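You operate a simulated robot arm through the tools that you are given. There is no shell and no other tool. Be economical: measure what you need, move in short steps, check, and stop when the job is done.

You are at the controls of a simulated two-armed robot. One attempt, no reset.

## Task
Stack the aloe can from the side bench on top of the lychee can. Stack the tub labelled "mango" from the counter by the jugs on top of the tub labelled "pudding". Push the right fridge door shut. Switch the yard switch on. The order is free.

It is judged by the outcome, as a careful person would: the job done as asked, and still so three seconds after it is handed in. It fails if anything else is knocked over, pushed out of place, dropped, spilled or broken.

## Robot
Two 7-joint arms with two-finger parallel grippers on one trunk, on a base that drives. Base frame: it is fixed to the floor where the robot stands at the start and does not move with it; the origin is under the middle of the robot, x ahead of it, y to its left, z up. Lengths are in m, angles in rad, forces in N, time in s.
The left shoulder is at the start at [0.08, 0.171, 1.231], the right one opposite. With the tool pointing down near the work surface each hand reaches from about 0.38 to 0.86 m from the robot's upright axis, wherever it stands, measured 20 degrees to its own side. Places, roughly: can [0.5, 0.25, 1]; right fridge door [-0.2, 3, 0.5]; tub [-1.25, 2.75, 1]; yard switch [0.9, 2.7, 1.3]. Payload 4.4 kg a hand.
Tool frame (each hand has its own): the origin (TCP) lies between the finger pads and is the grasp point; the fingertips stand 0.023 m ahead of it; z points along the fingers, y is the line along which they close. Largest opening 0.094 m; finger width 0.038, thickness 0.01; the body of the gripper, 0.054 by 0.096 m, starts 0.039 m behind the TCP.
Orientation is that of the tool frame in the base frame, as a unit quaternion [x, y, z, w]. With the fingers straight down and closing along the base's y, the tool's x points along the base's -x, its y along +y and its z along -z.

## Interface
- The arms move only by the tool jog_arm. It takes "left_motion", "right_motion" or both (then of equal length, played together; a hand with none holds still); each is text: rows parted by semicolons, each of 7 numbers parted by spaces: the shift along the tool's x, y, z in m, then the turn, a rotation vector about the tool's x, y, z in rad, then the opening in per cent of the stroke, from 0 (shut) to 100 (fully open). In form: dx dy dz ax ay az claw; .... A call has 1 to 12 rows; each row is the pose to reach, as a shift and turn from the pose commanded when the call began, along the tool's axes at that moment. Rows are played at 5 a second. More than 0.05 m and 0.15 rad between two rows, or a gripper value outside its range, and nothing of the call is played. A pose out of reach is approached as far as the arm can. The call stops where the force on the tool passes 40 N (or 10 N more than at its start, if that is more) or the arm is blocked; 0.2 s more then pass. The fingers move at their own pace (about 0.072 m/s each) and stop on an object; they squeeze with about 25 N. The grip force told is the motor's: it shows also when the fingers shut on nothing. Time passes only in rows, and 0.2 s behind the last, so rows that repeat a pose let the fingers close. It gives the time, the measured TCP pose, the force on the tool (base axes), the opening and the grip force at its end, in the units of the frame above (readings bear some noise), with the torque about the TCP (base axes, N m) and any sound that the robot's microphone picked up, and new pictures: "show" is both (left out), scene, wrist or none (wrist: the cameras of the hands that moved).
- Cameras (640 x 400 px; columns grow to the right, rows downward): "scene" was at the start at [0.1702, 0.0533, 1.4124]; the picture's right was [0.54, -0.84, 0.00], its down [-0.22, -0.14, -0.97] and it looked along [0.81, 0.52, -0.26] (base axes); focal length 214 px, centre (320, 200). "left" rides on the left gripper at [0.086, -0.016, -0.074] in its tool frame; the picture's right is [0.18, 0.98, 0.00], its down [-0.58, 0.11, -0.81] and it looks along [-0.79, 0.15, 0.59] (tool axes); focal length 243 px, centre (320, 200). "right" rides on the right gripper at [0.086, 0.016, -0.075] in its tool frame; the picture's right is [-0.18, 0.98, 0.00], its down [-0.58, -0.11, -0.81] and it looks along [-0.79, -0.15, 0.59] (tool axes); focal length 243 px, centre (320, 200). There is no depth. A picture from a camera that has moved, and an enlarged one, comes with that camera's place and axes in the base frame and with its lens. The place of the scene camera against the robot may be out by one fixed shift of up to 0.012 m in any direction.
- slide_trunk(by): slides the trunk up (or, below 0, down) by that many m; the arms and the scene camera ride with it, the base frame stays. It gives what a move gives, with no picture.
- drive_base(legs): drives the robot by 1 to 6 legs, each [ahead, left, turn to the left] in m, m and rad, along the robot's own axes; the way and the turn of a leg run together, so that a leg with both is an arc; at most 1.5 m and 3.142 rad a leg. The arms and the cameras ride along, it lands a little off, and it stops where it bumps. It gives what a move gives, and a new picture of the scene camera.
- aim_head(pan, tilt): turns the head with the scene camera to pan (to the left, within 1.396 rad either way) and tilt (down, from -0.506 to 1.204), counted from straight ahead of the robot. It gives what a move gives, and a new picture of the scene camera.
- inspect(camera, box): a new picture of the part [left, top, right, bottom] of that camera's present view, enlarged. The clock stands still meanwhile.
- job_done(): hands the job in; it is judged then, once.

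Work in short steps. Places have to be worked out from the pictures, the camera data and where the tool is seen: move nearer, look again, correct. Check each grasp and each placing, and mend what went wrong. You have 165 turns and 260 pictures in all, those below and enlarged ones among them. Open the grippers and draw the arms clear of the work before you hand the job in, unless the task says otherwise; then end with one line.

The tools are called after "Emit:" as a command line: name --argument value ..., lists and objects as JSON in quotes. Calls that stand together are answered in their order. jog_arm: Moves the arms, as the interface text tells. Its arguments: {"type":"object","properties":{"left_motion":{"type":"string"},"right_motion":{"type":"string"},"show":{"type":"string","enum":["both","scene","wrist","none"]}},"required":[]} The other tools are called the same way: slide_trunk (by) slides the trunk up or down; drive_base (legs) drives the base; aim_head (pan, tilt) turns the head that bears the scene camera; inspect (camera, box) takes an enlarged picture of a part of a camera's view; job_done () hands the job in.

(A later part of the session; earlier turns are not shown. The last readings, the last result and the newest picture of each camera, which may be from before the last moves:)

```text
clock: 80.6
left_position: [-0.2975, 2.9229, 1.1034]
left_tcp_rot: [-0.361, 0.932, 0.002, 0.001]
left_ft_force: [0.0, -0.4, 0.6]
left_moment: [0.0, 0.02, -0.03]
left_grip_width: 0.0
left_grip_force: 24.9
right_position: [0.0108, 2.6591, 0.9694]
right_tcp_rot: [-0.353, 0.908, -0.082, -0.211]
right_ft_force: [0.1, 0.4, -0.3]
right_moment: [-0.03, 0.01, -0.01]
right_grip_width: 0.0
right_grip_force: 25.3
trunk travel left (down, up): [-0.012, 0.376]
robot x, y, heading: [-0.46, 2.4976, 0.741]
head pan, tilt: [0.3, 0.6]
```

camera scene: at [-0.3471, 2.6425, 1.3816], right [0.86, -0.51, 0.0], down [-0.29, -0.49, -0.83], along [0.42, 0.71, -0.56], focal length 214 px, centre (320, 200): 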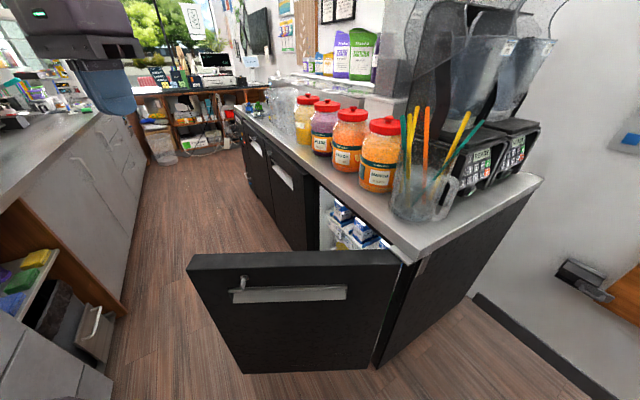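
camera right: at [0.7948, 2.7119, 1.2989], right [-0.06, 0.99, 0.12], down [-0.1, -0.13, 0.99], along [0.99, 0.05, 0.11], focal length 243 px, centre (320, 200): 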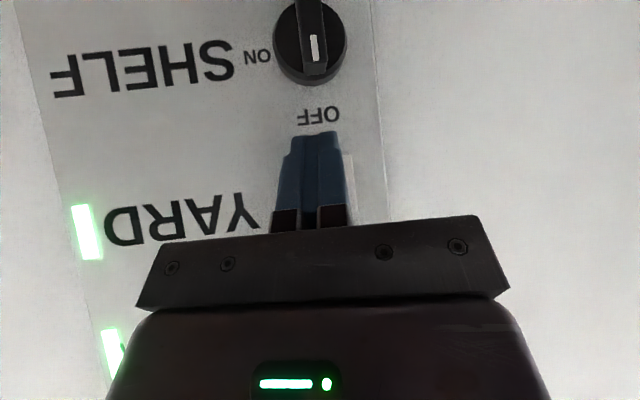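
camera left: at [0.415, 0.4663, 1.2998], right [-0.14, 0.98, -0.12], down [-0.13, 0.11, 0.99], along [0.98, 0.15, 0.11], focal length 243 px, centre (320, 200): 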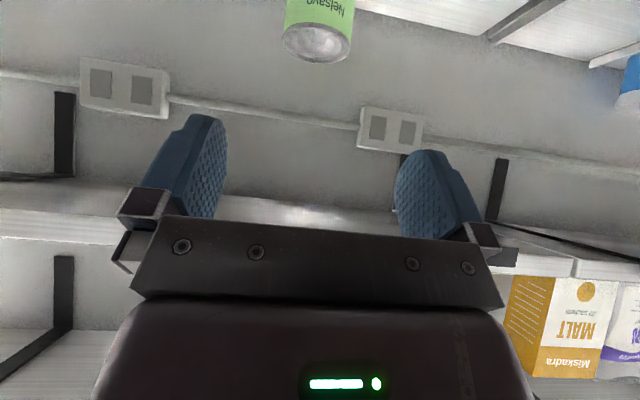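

The right arm's pose shifted during the slide, but it is clear. I lower the left hand to z≈0.65 while pitching it forward.

Emit:
jog_arm --left_motion "0 0 0.045 0 0 0 0; 0 0 0.09 0 -0.05 0 0; 0 0 0.135 0 -0.13 0 0; 0 0 0.18 0 -0.22 0 0; 0 0 0.225 0 -0.31 0 0; 0 0 0.27 0 -0.4 0 0; 0 0 0.315 0 -0.5 0 0; 0 0 0.36 0 -0.6 0 0; 0 0 0.405 0 -0.7 0 0; 0 0 0.45 0 -0.75 0 0; 0 0 0.45 0 -0.75 0 0"

```text
clock: 82.2
left_position: [-0.077, 2.9899, 0.9164]
left_tcp_rot: [-0.311, 0.85, 0.111, 0.411]
left_ft_force: [-1.2, 14.7, 29.6]
left_moment: [0.63, -0.08, -0.33]
left_grip_width: 0.0
left_grip_force: 25.4
left hand out of reach, approached as far as the arm can: row 2, 3, 4, 5, 6, 7, 8
right_position: [0.0117, 2.6607, 0.9681]
right_tcp_rot: [-0.353, 0.908, -0.082, -0.211]
right_ft_force: [-0.3, 0.8, -0.5]
right_moment: [-0.02, 0.04, -0.01]
right_grip_width: 0.0
right_grip_force: 24.8
trunk travel left (down, up): [-0.012, 0.376]
robot x, y, heading: [-0.4578, 2.4998, 0.741]
head pan, tilt: [0.3, 0.6]
stopped in row 8 (left hand): the force on the tool passed its limit at 221 N (the readings are from after the stop); the commanded pose is now the measured one
camera scene: at [-0.1958, 2.7821, 1.1098], right [0.86, -0.5, 0.0], down [-0.28, -0.49, -0.82], along [0.42, 0.71, -0.57], focal length 214 px, centre (320, 200)
camera left: at [-0.1576, 2.9053, 0.898], right [-0.7, 0.69, -0.21], down [-0.3, -0.02, 0.95], along [0.65, 0.73, 0.22], focal length 243 px, centre (320, 200)
```

scene: 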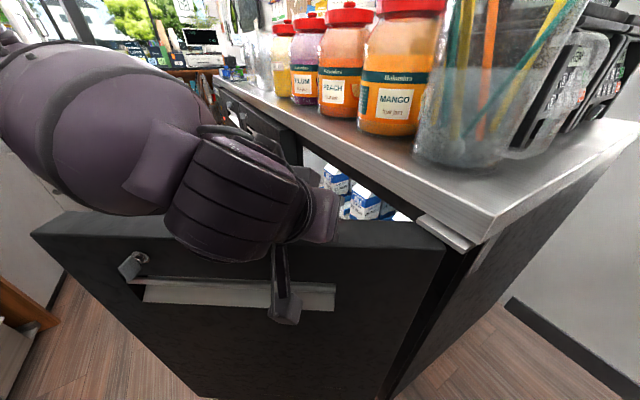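
left: 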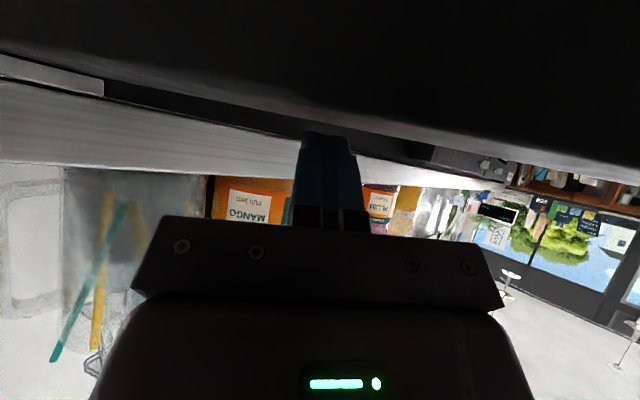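

The hand was out of reach low down, the torso leaned, and the hand came down on the door's top. I lift it back up and away.

Emit:
jog_arm --left_motion "-0.006 -0.004 -0.04 0 0 0 0; -0.012 -0.008 -0.08 0 0 0 0; -0.018 -0.012 -0.12 0 0 0 0; -0.024 -0.016 -0.16 0 0 0 0; -0.029 -0.018 -0.199 0 0 0 0" --show "scene"

```text
clock: 83.4
left_position: [-0.1521, 2.9127, 1.0924]
left_tcp_rot: [-0.31, 0.854, 0.11, 0.403]
left_ft_force: [0.9, -0.8, -0.9]
left_moment: [-0.02, 0.03, -0.01]
left_grip_width: 0.0001
left_grip_force: 25.0
left hand out of reach, approached as far as the arm can: row 1, 2, 3, 4, 5
right_position: [0.011, 2.6594, 0.9679]
right_tcp_rot: [-0.353, 0.908, -0.083, -0.212]
right_ft_force: [0.7, -0.5, 0.1]
right_moment: [0.0, 0.03, -0.03]
right_grip_width: 0.0001
right_grip_force: 24.9
trunk travel left (down, up): [-0.012, 0.376]
robot x, y, heading: [-0.4623, 2.5007, 0.742]
head pan, tilt: [0.3, 0.6]
camera scene: at [-0.1943, 2.7808, 1.1095], right [0.86, -0.51, 0.0], down [-0.29, -0.49, -0.83], along [0.42, 0.71, -0.56], focal length 214 px, centre (320, 200)
```

scene: 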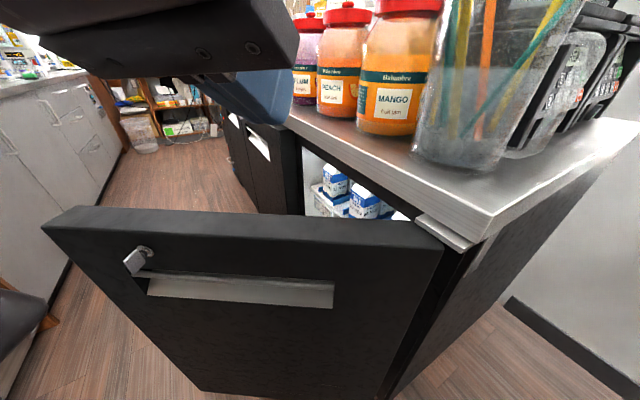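

The lowered trunk leans the shoulders forward, so I need to stand farther back. I raise the trunk a bit and back away.

Emit:
slide_trunk --by 0.12

Emit:
drive_base --legs '[[-0.1, -0.15, 0], [0, 0, 0.36]]'

```text
clock: 84.9
left_position: [-0.1527, 2.9134, 1.2122]
left_tcp_rot: [-0.311, 0.854, 0.108, 0.404]
left_ft_force: [0.3, -0.4, 0.1]
left_moment: [0.02, 0.0, -0.03]
left_grip_width: 0.0
left_grip_force: 25.1
right_position: [0.0118, 2.6614, 1.0858]
right_tcp_rot: [-0.352, 0.907, -0.084, -0.213]
right_ft_force: [0.2, -0.4, -0.6]
right_moment: [-0.01, 0.05, -0.01]
right_grip_width: 0.0
right_grip_force: 24.9
trunk travel left (down, up): [-0.132, 0.256]
robot x, y, heading: [-0.457, 2.5006, 0.739]
head pan, tilt: [0.3, 0.6]
```

```text
clock: 87.9
left_position: [-0.2937, 2.815, 1.2144]
left_tcp_rot: [-0.456, 0.785, 0.178, 0.379]
left_ft_force: [-0.5, 0.2, 0.9]
left_moment: [0.02, -0.02, 0.0]
left_grip_width: 0.0
left_grip_force: 25.1
right_position: [-0.0503, 2.6363, 1.0884]
right_tcp_rot: [-0.508, 0.831, -0.119, -0.193]
right_ft_force: [0.3, 0.6, -0.4]
right_moment: [-0.02, -0.04, 0.04]
right_grip_width: 0.0003
right_grip_force: 24.7
trunk travel left (down, up): [-0.132, 0.256]
robot x, y, heading: [-0.4289, 2.3232, 1.095]
head pan, tilt: [0.3, 0.6]
camera scene: at [-0.3321, 2.587, 1.2577], right [0.98, -0.17, 0.0], down [-0.1, -0.56, -0.82], along [0.14, 0.81, -0.57], focal length 214 px, centre (320, 200)
```

scene: 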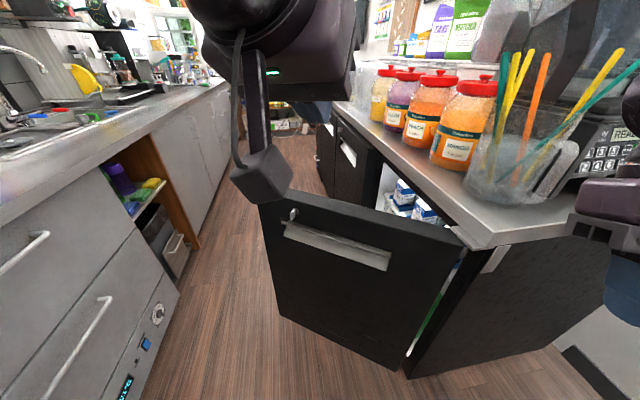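

The door has not moved. I descend the left hand in front of the door, halfway first.

Emit:
jog_arm --left_motion "0.03 0.008 0.036 0 0 0 0; 0.06 0.016 0.071 0 0 0 0; 0.089 0.023 0.107 0 0 0 0; 0.119 0.031 0.143 0 0 0 0; 0.149 0.039 0.179 0 0 0 0; 0.179 0.047 0.214 0 0 0 0" --show "scene"

```text
clock: 89.3
left_position: [-0.3024, 2.8742, 0.9405]
left_tcp_rot: [-0.456, 0.785, 0.179, 0.38]
left_ft_force: [-0.5, 0.4, -0.7]
left_moment: [0.01, 0.02, -0.01]
left_grip_width: 0.0
left_grip_force: 24.8
left hand out of reach, approached as far as the arm can: row 5, 6
right_position: [-0.0478, 2.6368, 1.0871]
right_tcp_rot: [-0.508, 0.831, -0.119, -0.194]
right_ft_force: [0.8, 0.1, 0.3]
right_moment: [0.01, 0.0, -0.01]
right_grip_width: 0.0
right_grip_force: 25.6
trunk travel left (down, up): [-0.132, 0.256]
robot x, y, heading: [-0.4328, 2.3194, 1.093]
head pan, tilt: [0.3, 0.6]
camera scene: at [-0.3309, 2.5876, 1.2572], right [0.98, -0.17, 0.0], down [-0.1, -0.56, -0.82], along [0.14, 0.81, -0.57], focal length 214 px, centre (320, 200)
```

scene: 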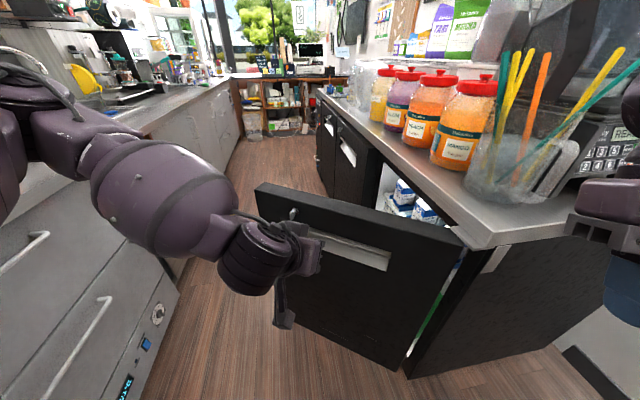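

The arm folds too tightly this close. I back the base up 0.15 and continue down from there.

Emit:
drive_base --legs '[[-0.15, 0, 0]]'

Emit:
jog_arm --left_motion "0.02 0.015 0.04 0 0 0 0; 0.04 0.03 0.08 0 0 0 0; 0.065 0.035 0.115 0 0 0 0; 0.09 0.04 0.15 0 0 0 0; 0.115 0.045 0.185 0 0 0 0; 0.14 0.05 0.22 0 0 0 0" --show "scene"

```text
clock: 90.7
left_position: [-0.3702, 2.7388, 0.9415]
left_tcp_rot: [-0.453, 0.787, 0.177, 0.381]
left_ft_force: [0.6, -0.1, 0.0]
left_moment: [0.0, 0.0, 0.02]
left_grip_width: 0.0
left_grip_force: 24.6
right_position: [-0.1174, 2.5008, 1.0881]
right_tcp_rot: [-0.506, 0.832, -0.119, -0.194]
right_ft_force: [-1.1, -0.7, -0.7]
right_moment: [0.02, -0.01, 0.01]
right_grip_width: 0.0
right_grip_force: 24.7
trunk travel left (down, up): [-0.132, 0.256]
robot x, y, heading: [-0.5036, 2.1885, 1.092]
head pan, tilt: [0.3, 0.6]
camera scene: at [-0.3994, 2.4526, 1.2579], right [0.98, -0.18, 0.0], down [-0.1, -0.56, -0.83], along [0.15, 0.81, -0.56], focal length 214 px, centre (320, 200)
```

scene: 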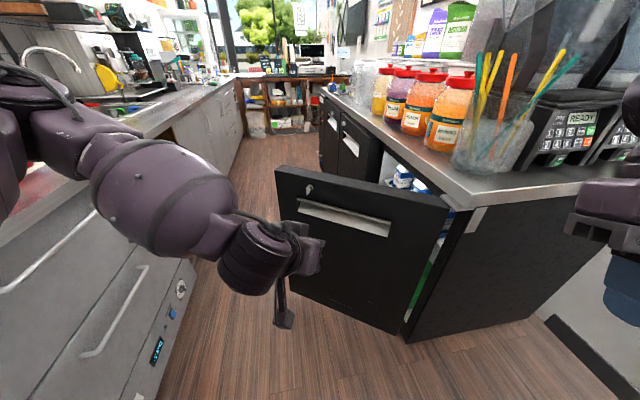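

```text
clock: 92.1
left_position: [-0.4414, 2.8425, 0.8047]
left_tcp_rot: [-0.454, 0.786, 0.177, 0.381]
left_ft_force: [0.3, -0.4, -0.1]
left_moment: [0.02, -0.03, -0.02]
left_grip_width: 0.0
left_grip_force: 25.0
left hand out of reach, approached as far as the arm can: row 1, 2, 3, 4, 5, 6
right_position: [-0.117, 2.5003, 1.0878]
right_tcp_rot: [-0.506, 0.832, -0.119, -0.194]
right_ft_force: [-0.1, 0.5, 0.1]
right_moment: [0.01, -0.01, 0.0]
right_grip_width: 0.0001
right_grip_force: 24.8
trunk travel left (down, up): [-0.132, 0.256]
robot x, y, heading: [-0.4998, 2.1846, 1.094]
head pan, tilt: [0.3, 0.6]
camera scene: at [-0.3992, 2.4534, 1.2577], right [0.98, -0.18, 0.0], down [-0.1, -0.56, -0.83], along [0.15, 0.81, -0.56], focal length 214 px, centre (320, 200)
```

scene: 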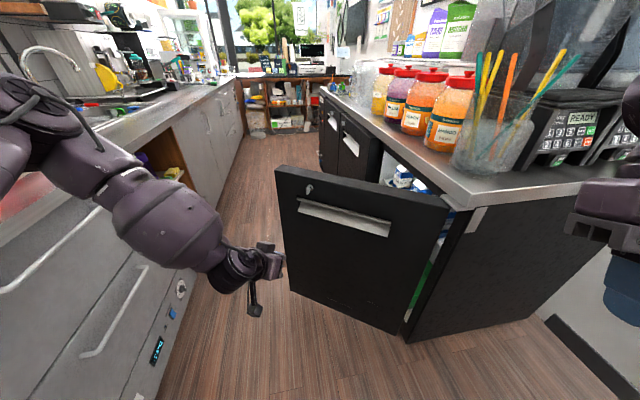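

Reach improves as the hand extends. I go forward toward the door face and slightly down (to z≈0.735), leaving about 2 cm.

Emit:
jog_arm --left_motion "-0.015 0.003 0.04 0 0 0 0; -0.03 0.007 0.08 0 0 0 0; -0.046 0.01 0.12 0 0 0 0; -0.062 0.014 0.158 0 0 0 0; -0.077 0.017 0.196 0 0 0 0" --show "scene"

```text
clock: 93.3
left_position: [-0.428, 2.9849, 0.8257]
left_tcp_rot: [-0.455, 0.786, 0.177, 0.379]
left_ft_force: [0.0, -0.4, 0.1]
left_moment: [0.0, 0.01, 0.01]
left_grip_width: 0.0
left_grip_force: 24.5
left hand out of reach, approached as far as the arm can: row 1, 2, 3, 4, 5
right_position: [-0.116, 2.5008, 1.0886]
right_tcp_rot: [-0.505, 0.832, -0.119, -0.194]
right_ft_force: [0.7, -0.3, -0.6]
right_moment: [0.0, 0.01, 0.0]
right_grip_width: 0.0002
right_grip_force: 25.3
trunk travel left (down, up): [-0.132, 0.256]
robot x, y, heading: [-0.5013, 2.1906, 1.1]
head pan, tilt: [0.3, 0.6]
camera scene: at [-0.3991, 2.4533, 1.2577], right [0.98, -0.18, 0.0], down [-0.1, -0.56, -0.83], along [0.15, 0.81, -0.56], focal length 214 px, centre (320, 200)
```

scene: 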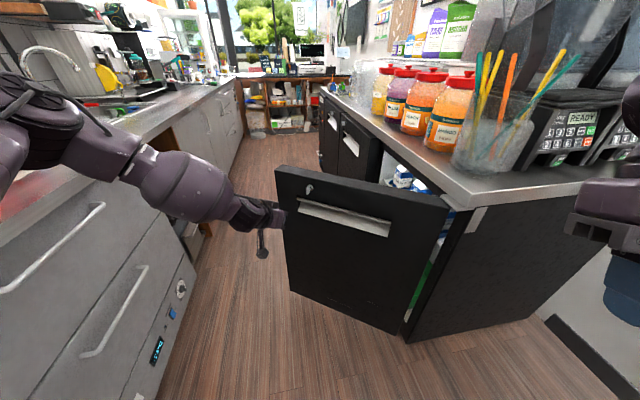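

The arm is near a joint limit at this height but is in front of the outer part of the door. I tuck the right hand back first, then I'll push by driving the base.

Emit:
jog_arm --right_motion "0.035 -0.014 -0.01 0 -0.09 0 0; 0.07 -0.028 -0.02 0 -0.18 0 0; 0.105 -0.042 -0.03 0 -0.27 0 0; 0.14 -0.056 -0.04 0 -0.36 0 0; 0.172 -0.069 -0.048 0 -0.43 0 0" --show "none"

Emit:
jog_arm --left_motion "0.01 -0.03 0.02 0 0.1 0 0; 0.02 -0.06 0.04 0 0.2 0 0; 0.03 -0.08 0.06 0 0.3 0 0; 0.03 -0.08 0.06 0 0.3 0 0" --show "scene"

```text
clock: 94.5
left_position: [-0.4263, 2.9816, 0.8303]
left_tcp_rot: [-0.453, 0.786, 0.179, 0.382]
left_ft_force: [0.8, -0.9, 1.0]
left_moment: [-0.03, 0.03, 0.02]
left_grip_width: 0.0
left_grip_force: 25.4
right_position: [-0.1099, 2.3491, 1.204]
right_tcp_rot: [-0.511, 0.859, 0.002, -0.03]
right_ft_force: [0.0, -1.7, 0.8]
right_moment: [0.04, 0.03, -0.05]
right_grip_width: 0.0001
right_grip_force: 25.1
right hand out of reach, approached as far as the arm can: row 5
trunk travel left (down, up): [-0.132, 0.256]
robot x, y, heading: [-0.5003, 2.1879, 1.087]
head pan, tilt: [0.3, 0.6]
```

```text
clock: 95.5
left_position: [-0.4083, 2.9378, 0.8285]
left_tcp_rot: [-0.475, 0.834, 0.107, 0.259]
left_ft_force: [-0.6, 0.0, 0.6]
left_moment: [-0.02, 0.01, 0.02]
left_grip_width: 0.0001
left_grip_force: 25.4
left hand out of reach, approached as far as the arm can: row 1, 2, 3, 4
right_position: [-0.111, 2.3521, 1.2031]
right_tcp_rot: [-0.511, 0.859, -0.001, -0.03]
right_ft_force: [-0.8, 0.8, -0.4]
right_moment: [0.0, 0.0, 0.03]
right_grip_width: 0.0
right_grip_force: 24.9
trunk travel left (down, up): [-0.132, 0.256]
robot x, y, heading: [-0.4992, 2.1866, 1.098]
head pan, tilt: [0.3, 0.6]
camera scene: at [-0.3992, 2.4532, 1.2578], right [0.98, -0.18, 0.0], down [-0.1, -0.56, -0.83], along [0.15, 0.81, -0.56], focal length 214 px, centre (320, 200)
```

scene: 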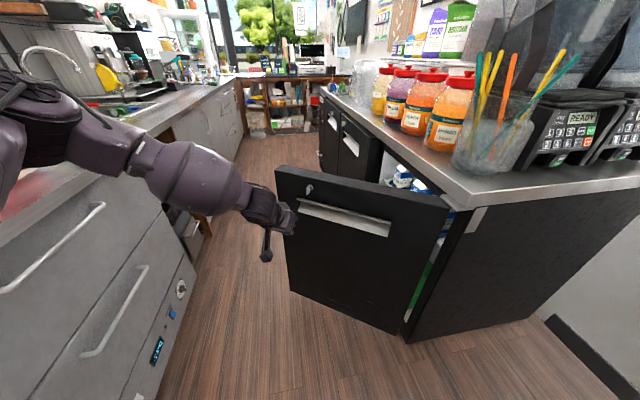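

I lower the trunk 0.08 so the fingertips sit below the handle, then drive to push.

Emit:
slide_trunk --by -0.08

Emit:
drive_base --legs '[[0.1, -0.03, 0]]'

```text
clock: 96.7
left_position: [-0.4076, 2.9368, 0.75]
left_tcp_rot: [-0.474, 0.834, 0.109, 0.26]
left_ft_force: [-0.5, -0.4, 0.3]
left_moment: [-0.03, 0.01, -0.01]
left_grip_width: 0.0
left_grip_force: 24.9
right_position: [-0.1172, 2.3481, 1.1297]
right_tcp_rot: [-0.519, 0.855, -0.008, -0.01]
right_ft_force: [-0.8, -0.7, 0.1]
right_moment: [0.06, -0.03, 0.0]
right_grip_width: 0.0
right_grip_force: 24.5
trunk travel left (down, up): [-0.052, 0.336]
robot x, y, heading: [-0.5024, 2.1882, 1.095]
head pan, tilt: [0.3, 0.6]
```

```text
clock: 97.9
left_position: [-0.3352, 3.0129, 0.7461]
left_tcp_rot: [-0.473, 0.835, 0.107, 0.258]
left_ft_force: [0.2, -0.2, 0.2]
left_moment: [0.02, 0.0, 0.0]
left_grip_width: 0.0
left_grip_force: 25.0
right_position: [-0.0449, 2.4253, 1.1283]
right_tcp_rot: [-0.519, 0.855, -0.008, -0.014]
right_ft_force: [0.5, 0.0, -0.6]
right_moment: [0.01, -0.01, 0.0]
right_grip_width: 0.0
right_grip_force: 25.3
trunk travel left (down, up): [-0.052, 0.336]
robot x, y, heading: [-0.4269, 2.261, 1.084]
head pan, tilt: [0.3, 0.6]
camera scene: at [-0.2911, 2.5954, 1.157], right [0.98, -0.18, 0.0], down [-0.1, -0.56, -0.82], along [0.15, 0.81, -0.57], focal length 214 px, centre (320, 200)
```

scene: 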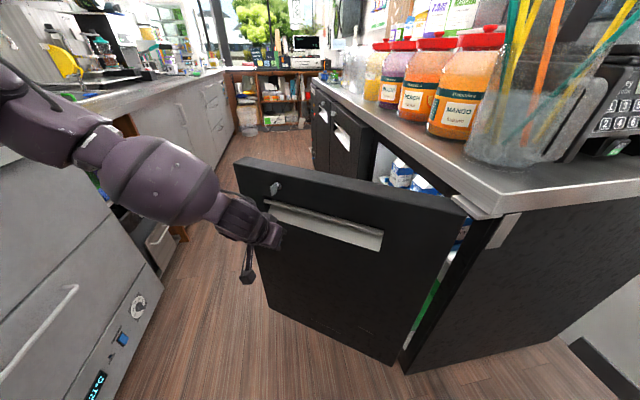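

The fingertip is about 2–3 cm from the door, below the handle. I drive the first half of the push.

Emit:
drive_base --legs '[[0.12, -0.03, 0]]'

```text
clock: 99.1
left_position: [-0.2499, 3.1037, 0.7463]
left_tcp_rot: [-0.474, 0.835, 0.106, 0.258]
left_ft_force: [0.7, 0.1, 0.6]
left_moment: [-0.02, 0.0, 0.01]
left_grip_width: 0.0001
left_grip_force: 25.1
right_position: [0.0389, 2.5179, 1.1276]
right_tcp_rot: [-0.517, 0.856, -0.009, -0.013]
right_ft_force: [0.4, 0.7, -0.4]
right_moment: [-0.03, 0.02, -0.01]
right_grip_width: 0.0
right_grip_force: 25.1
trunk travel left (down, up): [-0.052, 0.336]
robot x, y, heading: [-0.3459, 2.3558, 1.092]
head pan, tilt: [0.3, 0.6]
camera scene: at [-0.2083, 2.6876, 1.1569], right [0.98, -0.18, 0.0], down [-0.1, -0.56, -0.82], along [0.15, 0.81, -0.57], focal length 214 px, centre (320, 200)
```

scene: 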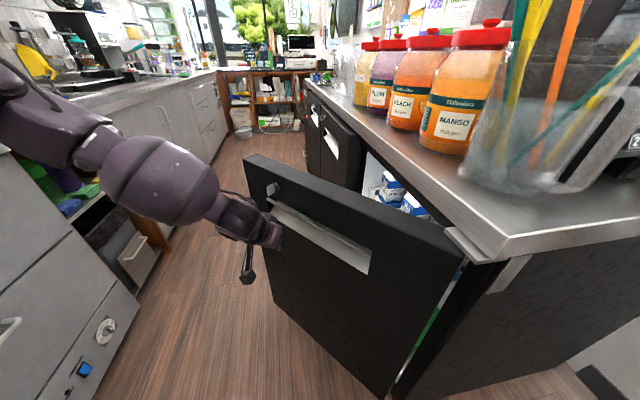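

The door is swinging with the push. I continue with another short drive.

Emit:
drive_base --legs '[[0.13, -0.06, 0]]'

```text
clock: 100.5
left_position: [-0.1392, 3.1923, 0.7461]
left_tcp_rot: [-0.474, 0.835, 0.107, 0.259]
left_ft_force: [1.0, 0.5, 0.6]
left_moment: [-0.01, 0.02, -0.02]
left_grip_width: 0.0
left_grip_force: 24.7
right_position: [0.1513, 2.6046, 1.1281]
right_tcp_rot: [-0.518, 0.855, -0.009, -0.013]
right_ft_force: [0.0, 0.1, -1.1]
right_moment: [0.0, 0.05, 0.01]
right_grip_width: 0.0001
right_grip_force: 24.6
trunk travel left (down, up): [-0.052, 0.336]
robot x, y, heading: [-0.2359, 2.4446, 1.086]
head pan, tilt: [0.3, 0.6]
camera scene: at [-0.0961, 2.7752, 1.157], right [0.98, -0.18, 0.0], down [-0.1, -0.56, -0.82], along [0.15, 0.81, -0.57], focal length 214 px, centre (320, 200)
```

scene: 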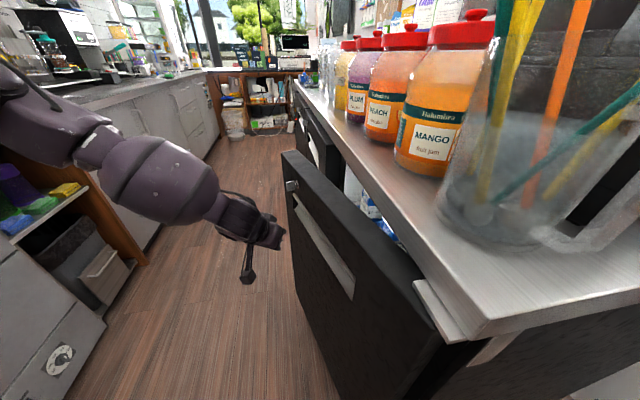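

The door is about 25° from closed, and the base should not go nearer the counter corner. I push the rest with the arm, toward +x.

Emit:
jog_arm --left_motion "-0.021 -0.028 0.0155 0 0 0 0; -0.042 -0.056 0.031 0 0 0 0; -0.063 -0.084 0.0465 0 0 0 0; -0.085 -0.111 0.062 0 0 0 0" --show "scene"

```text
clock: 101.5
left_position: [-0.0463, 3.212, 0.7481]
left_tcp_rot: [-0.475, 0.835, 0.107, 0.258]
left_ft_force: [0.0, -0.5, -0.4]
left_moment: [0.01, -0.01, -0.02]
left_grip_width: 0.0
left_grip_force: 25.1
left hand out of reach, approached as far as the arm can: row 3, 4
right_position: [0.1496, 2.6043, 1.1284]
right_tcp_rot: [-0.518, 0.855, -0.009, -0.012]
right_ft_force: [-0.6, -0.2, -0.2]
right_moment: [0.01, -0.03, 0.01]
right_grip_width: 0.0
right_grip_force: 25.0
trunk travel left (down, up): [-0.052, 0.336]
robot x, y, heading: [-0.2332, 2.4458, 1.09]
head pan, tilt: [0.3, 0.6]
camera scene: at [-0.0968, 2.7748, 1.1574], right [0.98, -0.18, 0.0], down [-0.1, -0.56, -0.83], along [0.15, 0.81, -0.56], focal length 214 px, centre (320, 200)
```

scene: 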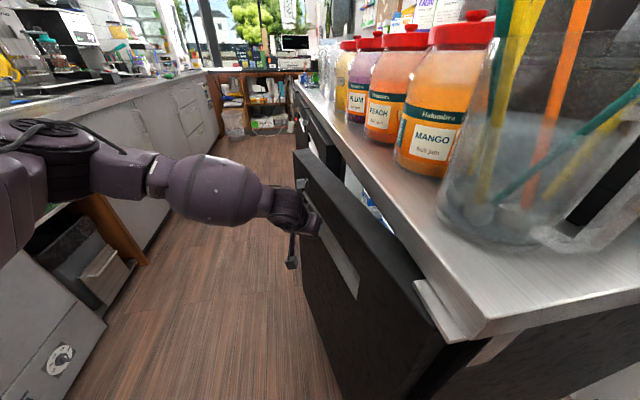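

Emit:
drive_base --legs '[[-0.04, -0.1, 0]]'

```text
clock: 103.0
left_position: [0.0216, 3.133, 0.7466]
left_tcp_rot: [-0.476, 0.834, 0.108, 0.257]
left_ft_force: [-22.1, 4.5, -1.5]
left_moment: [-0.21, -1.19, -0.36]
left_grip_width: 0.0
left_grip_force: 25.0
right_position: [0.2193, 2.5252, 1.1279]
right_tcp_rot: [-0.518, 0.856, -0.009, -0.011]
right_ft_force: [0.5, 0.0, 0.5]
right_moment: [0.01, 0.0, 0.02]
right_grip_width: 0.0
right_grip_force: 24.9
trunk travel left (down, up): [-0.052, 0.336]
robot x, y, heading: [-0.1669, 2.3615, 1.093]
head pan, tilt: [0.3, 0.6]
camera scene: at [-0.0286, 2.6951, 1.1573], right [0.98, -0.18, 0.0], down [-0.1, -0.56, -0.83], along [0.15, 0.81, -0.56], focal length 214 px, centre (320, 200)
```

scene: 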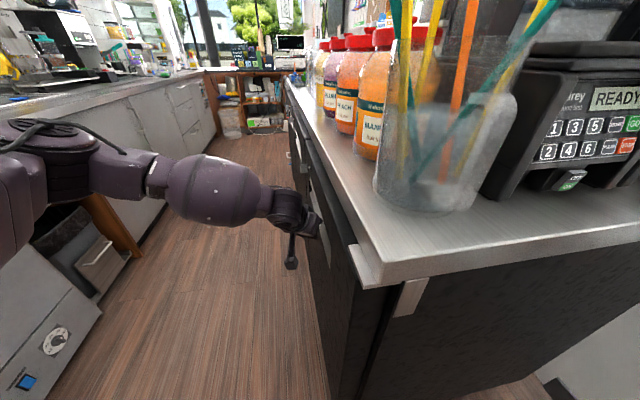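

There is 22 N back-force and the door looks flush. I zoom to check.

Emit:
inspect --camera "scene" --box '[270, 70, 410, 300]'

```text
1.74 times, centred on (340, 185) of scene
camera zoom: at [-0.0286, 2.6951, 1.1573], right [0.98, -0.18, 0.0], down [-0.1, -0.56, -0.83], along [0.15, 0.81, -0.56], focal length 373 px, centre (285, 226)
```

zoom: 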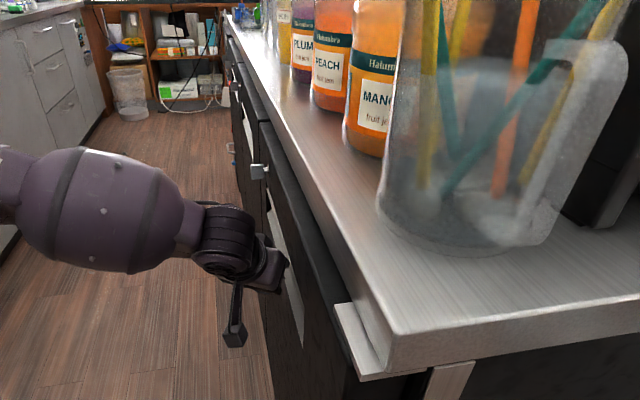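

The face plane at x≈0.05 matches the hinge line, so it reads as shut. I draw away leftward and check that it stays.

Emit:
drive_base --legs '[[-0.1, 0.2, 0]]'

Emit:
inspect --camera "scene" --box '[260, 40, 500, 340]'

```text
clock: 105.4
left_position: [-0.2016, 3.1357, 0.7467]
left_tcp_rot: [-0.475, 0.835, 0.108, 0.257]
left_ft_force: [0.8, 0.2, 0.7]
left_moment: [0.0, 0.03, -0.01]
left_grip_width: 0.0001
left_grip_force: 24.9
right_position: [-0.0057, 2.5282, 1.1277]
right_tcp_rot: [-0.517, 0.856, -0.009, -0.013]
right_ft_force: [-0.4, -0.5, -0.4]
right_moment: [0.03, 0.01, 0.0]
right_grip_width: 0.0002
right_grip_force: 24.9
trunk travel left (down, up): [-0.052, 0.336]
robot x, y, heading: [-0.3881, 2.3654, 1.088]
head pan, tilt: [0.3, 0.6]
camera scene: at [-0.2513, 2.6986, 1.1572], right [0.98, -0.18, 0.0], down [-0.1, -0.56, -0.83], along [0.15, 0.81, -0.56], focal length 214 px, centre (320, 200)
```

scene: 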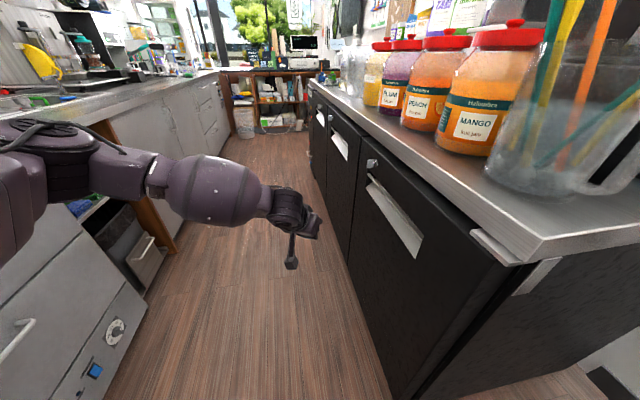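

```text
1.33 times, centred on (380, 190) of scene
camera zoom: at [-0.2513, 2.6986, 1.1572], right [0.98, -0.18, 0.0], down [-0.1, -0.56, -0.83], along [0.15, 0.81, -0.56], focal length 286 px, centre (240, 213)
```

zoom: 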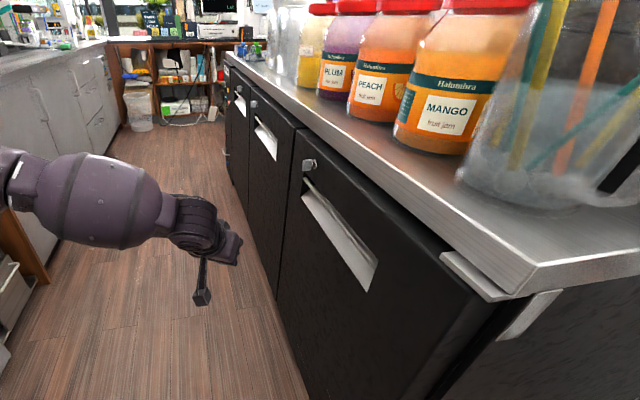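

The right door is in line with its neighbours, so it is shut. I raise the trunk back and then bring the left hand back to a neutral pose.

Emit:
slide_trunk --by 0.19

Emit:
jog_arm --left_motion "0 0 -0.04 0 0.1 0 0; 0 0 -0.08 0 0.2 0 0; 0.02 0.02 -0.12 0 0.3 0 0; 0.04 0.03 -0.15 0 0.4 0 0; 0.06 0.04 -0.18 0 0.5 0 0; 0.08 0.05 -0.21 0 0.52 0 0; 0.08 0.05 -0.25 0 0.52 0 0" --show "scene"

```text
clock: 107.5
left_position: [-0.2359, 3.0726, 1.3093]
left_tcp_rot: [-0.401, 0.735, 0.256, 0.484]
left_ft_force: [0.8, 0.7, -0.4]
left_moment: [0.03, 0.03, -0.01]
left_grip_width: 0.0
left_grip_force: 25.2
right_position: [-0.0032, 2.5302, 1.3171]
right_tcp_rot: [-0.518, 0.855, -0.009, -0.014]
right_ft_force: [0.3, 0.8, 0.6]
right_moment: [-0.01, 0.02, -0.02]
right_grip_width: 0.0
right_grip_force: 24.6
trunk travel left (down, up): [-0.242, 0.146]
robot x, y, heading: [-0.3912, 2.3693, 1.09]
head pan, tilt: [0.3, 0.6]
```

```text
clock: 109.1
left_position: [-0.4207, 2.8777, 1.3347]
left_tcp_rot: [-0.454, 0.833, 0.146, 0.28]
left_ft_force: [0.1, 1.1, 0.1]
left_moment: [0.02, -0.01, 0.04]
left_grip_width: 0.0
left_grip_force: 25.6
right_position: [-0.0048, 2.5259, 1.3189]
right_tcp_rot: [-0.517, 0.856, -0.008, -0.012]
right_ft_force: [0.1, -0.1, -0.1]
right_moment: [0.01, -0.01, 0.01]
right_grip_width: 0.0001
right_grip_force: 24.9
trunk travel left (down, up): [-0.242, 0.146]
robot x, y, heading: [-0.3895, 2.3698, 1.091]
head pan, tilt: [0.3, 0.6]
camera scene: at [-0.3338, 2.5403, 1.3818], right [0.98, -0.18, 0.0], down [-0.1, -0.56, -0.83], along [0.15, 0.81, -0.56], focal length 214 px, centre (320, 200)
```

scene: 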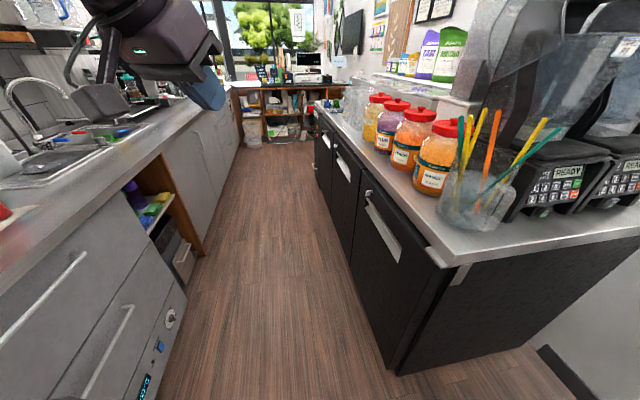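

The fridge door is clearly shut and flush. Now I turn left to face the tub counter.

Emit:
jog_arm --left_motion "0 0 0 0 0.13 0 0; 0 0 0 0 0.26 0 30; 0 0 0 0 0.39 0 60; 0 0 0 0 0.52 0 100; 0 0 0 0 0.62 0 100" --show "none"

Emit:
drive_base --legs '[[0, 0, 2.05]]'

Emit:
aim_head --pan -0.5 --tilt 0.45

```text
clock: 110.3
left_position: [-0.4198, 2.8782, 1.3362]
left_tcp_rot: [-0.477, 0.879, -0.001, 0.012]
left_ft_force: [0.1, -0.5, 0.5]
left_moment: [0.0, 0.03, -0.04]
left_grip_width: 0.0939
left_grip_force: 0.0
right_position: [-0.0036, 2.5285, 1.3188]
right_tcp_rot: [-0.518, 0.855, -0.007, -0.013]
right_ft_force: [0.7, 0.4, 0.1]
right_moment: [-0.04, -0.01, 0.04]
right_grip_width: 0.0
right_grip_force: 24.6
trunk travel left (down, up): [-0.242, 0.146]
robot x, y, heading: [-0.3902, 2.367, 1.089]
head pan, tilt: [0.3, 0.6]
```

```text
clock: 115.6
left_position: [-0.8298, 2.1049, 1.3355]
left_tcp_rot: [0.999, -0.05, -0.01, -0.007]
left_ft_force: [-0.2, 0.5, -0.5]
left_moment: [0.05, 0.01, 0.02]
left_grip_width: 0.0942
left_grip_force: 0.0
right_position: [-0.71, 2.6355, 1.3175]
right_tcp_rot: [1.0, -0.003, 0.016, -0.001]
right_ft_force: [0.5, -0.8, 0.3]
right_moment: [-0.01, -0.01, 0.01]
right_grip_width: 0.0
right_grip_force: 24.6
trunk travel left (down, up): [-0.242, 0.146]
robot x, y, heading: [-0.3893, 2.3658, 3.137]
head pan, tilt: [0.3, 0.6]
camera scene: at [-0.5735, 2.3443, 1.3815], right [-0.29, 0.96, 0.0], down [0.54, 0.17, -0.83], along [-0.79, -0.24, -0.56], focal length 214 px, centre (320, 200)
```

scene: 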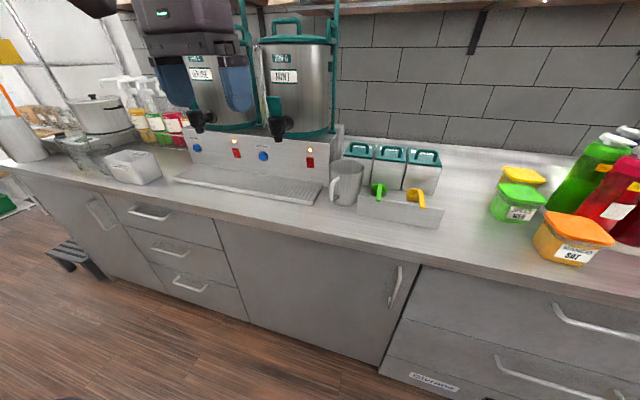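

```text
clock: 116.7
left_position: [-0.8296, 2.1057, 1.3371]
left_tcp_rot: [0.999, -0.05, -0.01, -0.006]
left_ft_force: [-0.8, -0.2, -0.2]
left_moment: [0.03, -0.03, 0.01]
left_grip_width: 0.0941
left_grip_force: 0.1
right_position: [-0.7099, 2.6357, 1.3179]
right_tcp_rot: [1.0, -0.002, 0.015, -0.001]
right_ft_force: [0.2, 0.4, -0.1]
right_moment: [0.03, 0.0, -0.01]
right_grip_width: 0.0
right_grip_force: 25.6
trunk travel left (down, up): [-0.242, 0.146]
robot x, y, heading: [-0.3909, 2.3664, 3.136]
head pan, tilt: [-0.499, 0.45]
camera scene: at [-0.5695, 2.4145, 1.395], right [0.48, 0.88, 0.0], down [0.38, -0.21, -0.9], along [-0.79, 0.43, -0.44], focal length 214 px, centre (320, 200)
```

scene: 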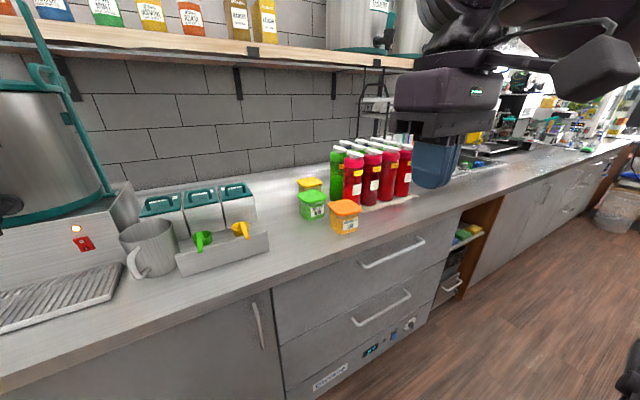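

Emit:
inspect --camera "scene" --box '[285, 165, 375, 245]'

```text
5.00 times, centred on (330, 205) of scene
camera zoom: at [-0.5695, 2.4145, 1.395], right [0.48, 0.88, 0.0], down [0.38, -0.21, -0.9], along [-0.79, 0.43, -0.44], focal length 1072 px, centre (270, 175)
```

zoom: 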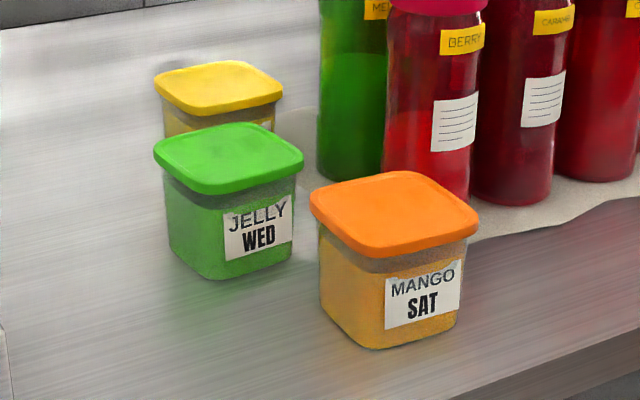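

Orange is "MANGO SAT" and green is "JELLY WED", so yellow should be pudding (to verify). I tuck the left hand back and drive to about (-0.55, 2.6), facing the counter.

Emit:
jog_arm --left_motion "0.04 0 0 0 0 0 100; 0.08 0.0 0 0 0 0 100; 0.1 0 0 0 0 0 100" --right_motion "0.02 -0.03 0 0 0 0 50; 0.02 -0.06 0 0 0 0 100; 0.02 -0.08 0 0 0 0 100" --show "none"

Emit:
drive_base --legs '[[0.0, -0.234, 0], [0.16, 0, 0]]'

Emit:
aim_head --pan -0.25 --tilt 0.6

```text
clock: 117.5
left_position: [-0.7306, 2.0956, 1.334]
left_tcp_rot: [0.999, -0.05, -0.011, -0.005]
left_ft_force: [0.0, 0.3, 0.7]
left_moment: [0.01, -0.02, 0.01]
left_grip_width: 0.0936
left_grip_force: 0.0
right_position: [-0.6888, 2.7165, 1.3176]
right_tcp_rot: [1.0, -0.003, 0.015, 0.0]
right_ft_force: [-0.3, 0.6, -0.8]
right_moment: [0.0, -0.01, 0.03]
right_grip_width: 0.094
right_grip_force: 0.0
trunk travel left (down, up): [-0.242, 0.146]
robot x, y, heading: [-0.3899, 2.3716, 3.136]
head pan, tilt: [-0.499, 0.45]
```

```text
clock: 121.2
left_position: [-0.8914, 2.3279, 1.3332]
left_tcp_rot: [0.999, -0.049, -0.01, -0.006]
left_ft_force: [0.1, -0.4, -0.6]
left_moment: [-0.02, -0.04, 0.02]
left_grip_width: 0.0942
left_grip_force: 0.1
right_position: [-0.8506, 2.9472, 1.3178]
right_tcp_rot: [1.0, 0.0, 0.016, -0.001]
right_ft_force: [-0.1, -0.1, 0.2]
right_moment: [-0.02, -0.03, -0.02]
right_grip_width: 0.094
right_grip_force: 0.0
trunk travel left (down, up): [-0.242, 0.146]
robot x, y, heading: [-0.5502, 2.5994, 3.143]
head pan, tilt: [-0.499, 0.45]
camera scene: at [-0.7299, 2.6471, 1.395], right [0.48, 0.88, 0.0], down [0.38, -0.21, -0.9], along [-0.79, 0.43, -0.44], focal length 214 px, centre (320, 200)
```

scene: 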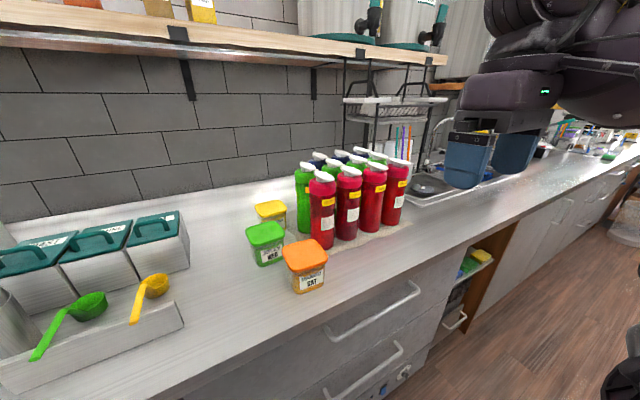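

```text
clock: 121.9
left_position: [-0.8897, 2.3277, 1.3328]
left_tcp_rot: [0.999, -0.049, -0.01, -0.007]
left_ft_force: [0.7, -0.7, -0.3]
left_moment: [0.0, -0.03, 0.01]
left_grip_width: 0.0939
left_grip_force: 0.2
right_position: [-0.8498, 2.9476, 1.3193]
right_tcp_rot: [1.0, 0.0, 0.015, 0.0]
right_ft_force: [-0.8, -0.5, -0.3]
right_moment: [-0.02, 0.01, 0.01]
right_grip_width: 0.0938
right_grip_force: 0.0
trunk travel left (down, up): [-0.242, 0.146]
robot x, y, heading: [-0.549, 2.6014, 3.138]
head pan, tilt: [-0.25, 0.6]
camera scene: at [-0.7336, 2.6251, 1.3816], right [0.25, 0.97, 0.0], down [0.55, -0.14, -0.83], along [-0.8, 0.21, -0.56], focal length 214 px, centre (320, 200)
```

scene: 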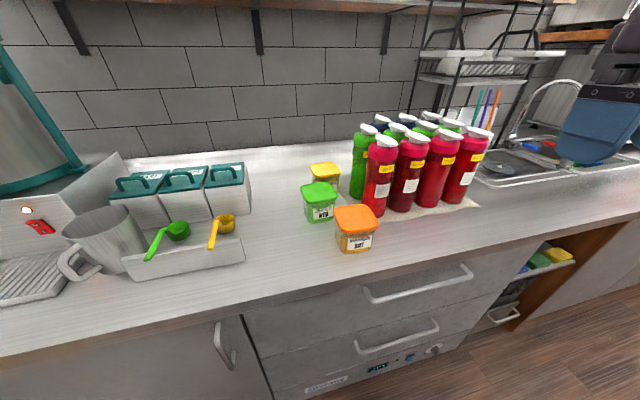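

Emit:
inspect --camera "scene" --box '[290, 145, 400, 265]'

Emit:
inspect --camera "scene" --box '[300, 150, 360, 200]'

```text
3.33 times, centred on (345, 205) of scene
camera zoom: at [-0.7336, 2.6251, 1.3816], right [0.25, 0.97, 0.0], down [0.55, -0.14, -0.83], along [-0.8, 0.21, -0.56], focal length 715 px, centre (237, 183)
```

zoom: 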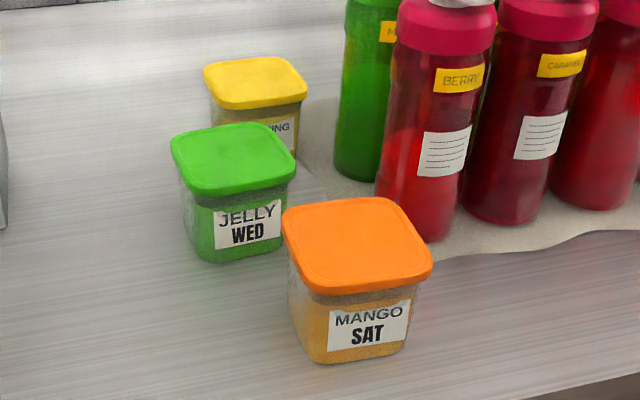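

```text
8.00 times, centred on (330, 175) of scene
camera zoom: at [-0.7336, 2.6251, 1.3816], right [0.25, 0.97, 0.0], down [0.55, -0.14, -0.83], along [-0.8, 0.21, -0.56], focal length 1716 px, centre (240, 400)
```

zoom: 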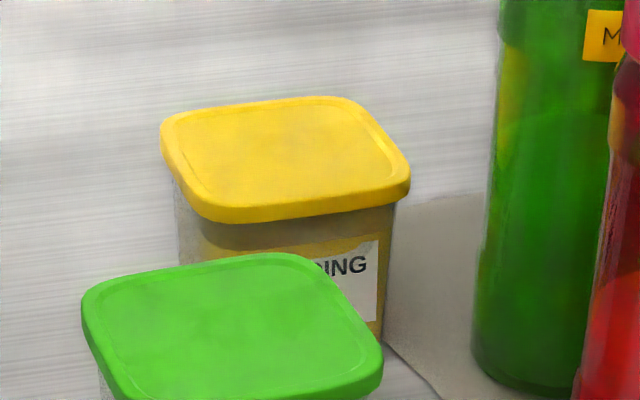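

The yellow lid shows "…ING": it is PUDDING. Mango is near (-1.125, 2.82), lid top about 1.033, and pudding near (-1.415, 2.82). I bring the right hand above the mango to measure the lid.

Emit:
jog_arm --right_motion "-0.033 0.018 0.021 0 0 0 100; -0.066 0.036 0.042 0 -0.01 0 100; -0.099 0.055 0.064 0 -0.02 0 100; -0.131 0.073 0.085 0 -0.03 0 100; -0.164 0.091 0.106 0 -0.03 0 100; -0.197 0.11 0.128 0 -0.03 0 100; -0.23 0.128 0.149 0 -0.03 0 100; -0.23 0.128 0.149 0 -0.03 0 100"

```text
clock: 123.7
left_position: [-0.8897, 2.3277, 1.3333]
left_tcp_rot: [0.999, -0.049, -0.012, -0.007]
left_ft_force: [0.7, 0.5, -0.2]
left_moment: [0.0, 0.06, 0.0]
left_grip_width: 0.0939
left_grip_force: 0.1
right_position: [-1.075, 2.8211, 1.1636]
right_tcp_rot: [1.0, -0.001, 0.0, -0.001]
right_ft_force: [-0.4, 0.6, -0.7]
right_moment: [-0.01, 0.0, 0.03]
right_grip_width: 0.0941
right_grip_force: 0.0
trunk travel left (down, up): [-0.242, 0.146]
robot x, y, heading: [-0.545, 2.6013, 3.136]
head pan, tilt: [-0.25, 0.6]
camera scene: at [-0.7326, 2.6248, 1.3819], right [0.25, 0.97, 0.0], down [0.55, -0.14, -0.83], along [-0.8, 0.21, -0.56], focal length 214 px, centre (320, 200)
camera right: at [-0.9883, 2.8046, 1.2386], right [-0.19, -0.98, 0.0], down [-0.58, 0.11, 0.81], along [-0.79, 0.15, -0.59], focal length 243 px, centre (320, 200)
```

scene: 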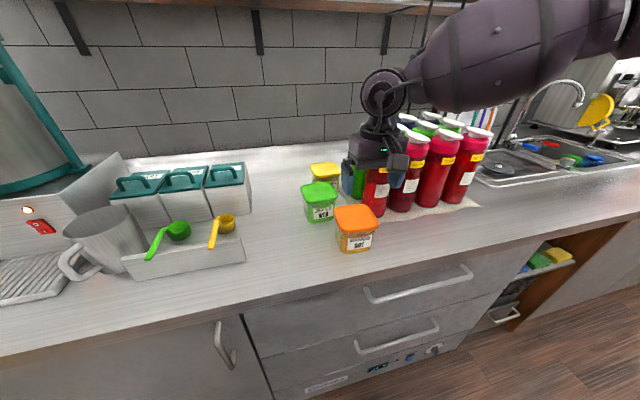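
right: 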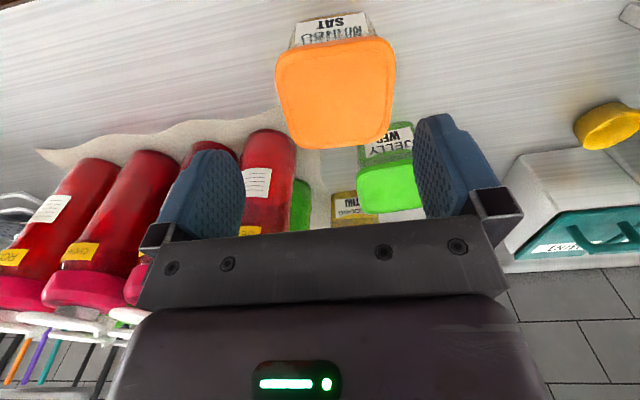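

Emit:
inspect --camera "right" --box '[250, 0, 430, 240]'

Emit:
inspect --camera "scene" --box '[290, 150, 400, 260]'

```text
1.67 times, centred on (340, 120) of right
camera zoom: at [-0.9883, 2.8046, 1.2386], right [-0.19, -0.98, 0.0], down [-0.58, 0.11, 0.81], along [-0.79, 0.15, -0.59], focal length 404 px, centre (287, 333)
```

zoom: 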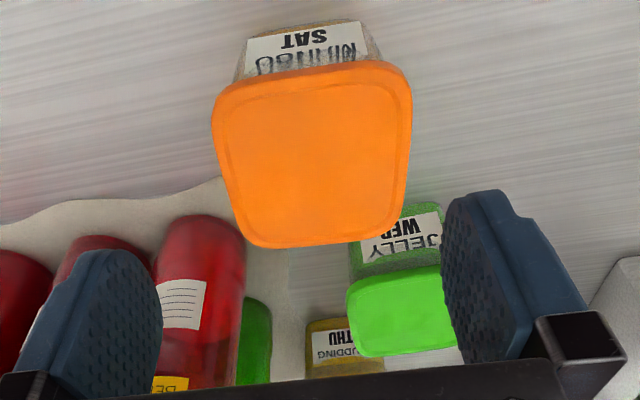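

```text
3.64 times, centred on (345, 205) of scene
camera zoom: at [-0.7326, 2.6248, 1.3819], right [0.25, 0.97, 0.0], down [0.55, -0.14, -0.83], along [-0.8, 0.21, -0.56], focal length 780 px, centre (229, 182)
```

zoom: 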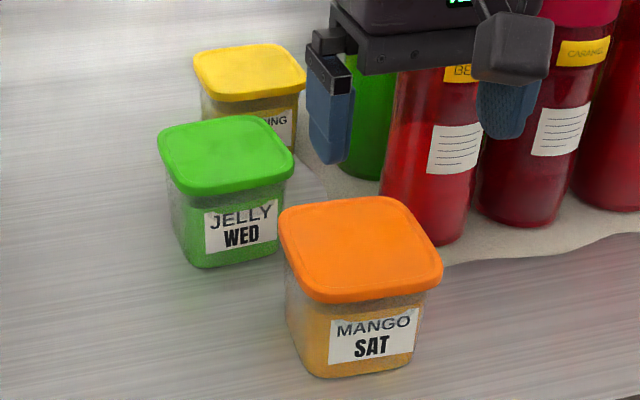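

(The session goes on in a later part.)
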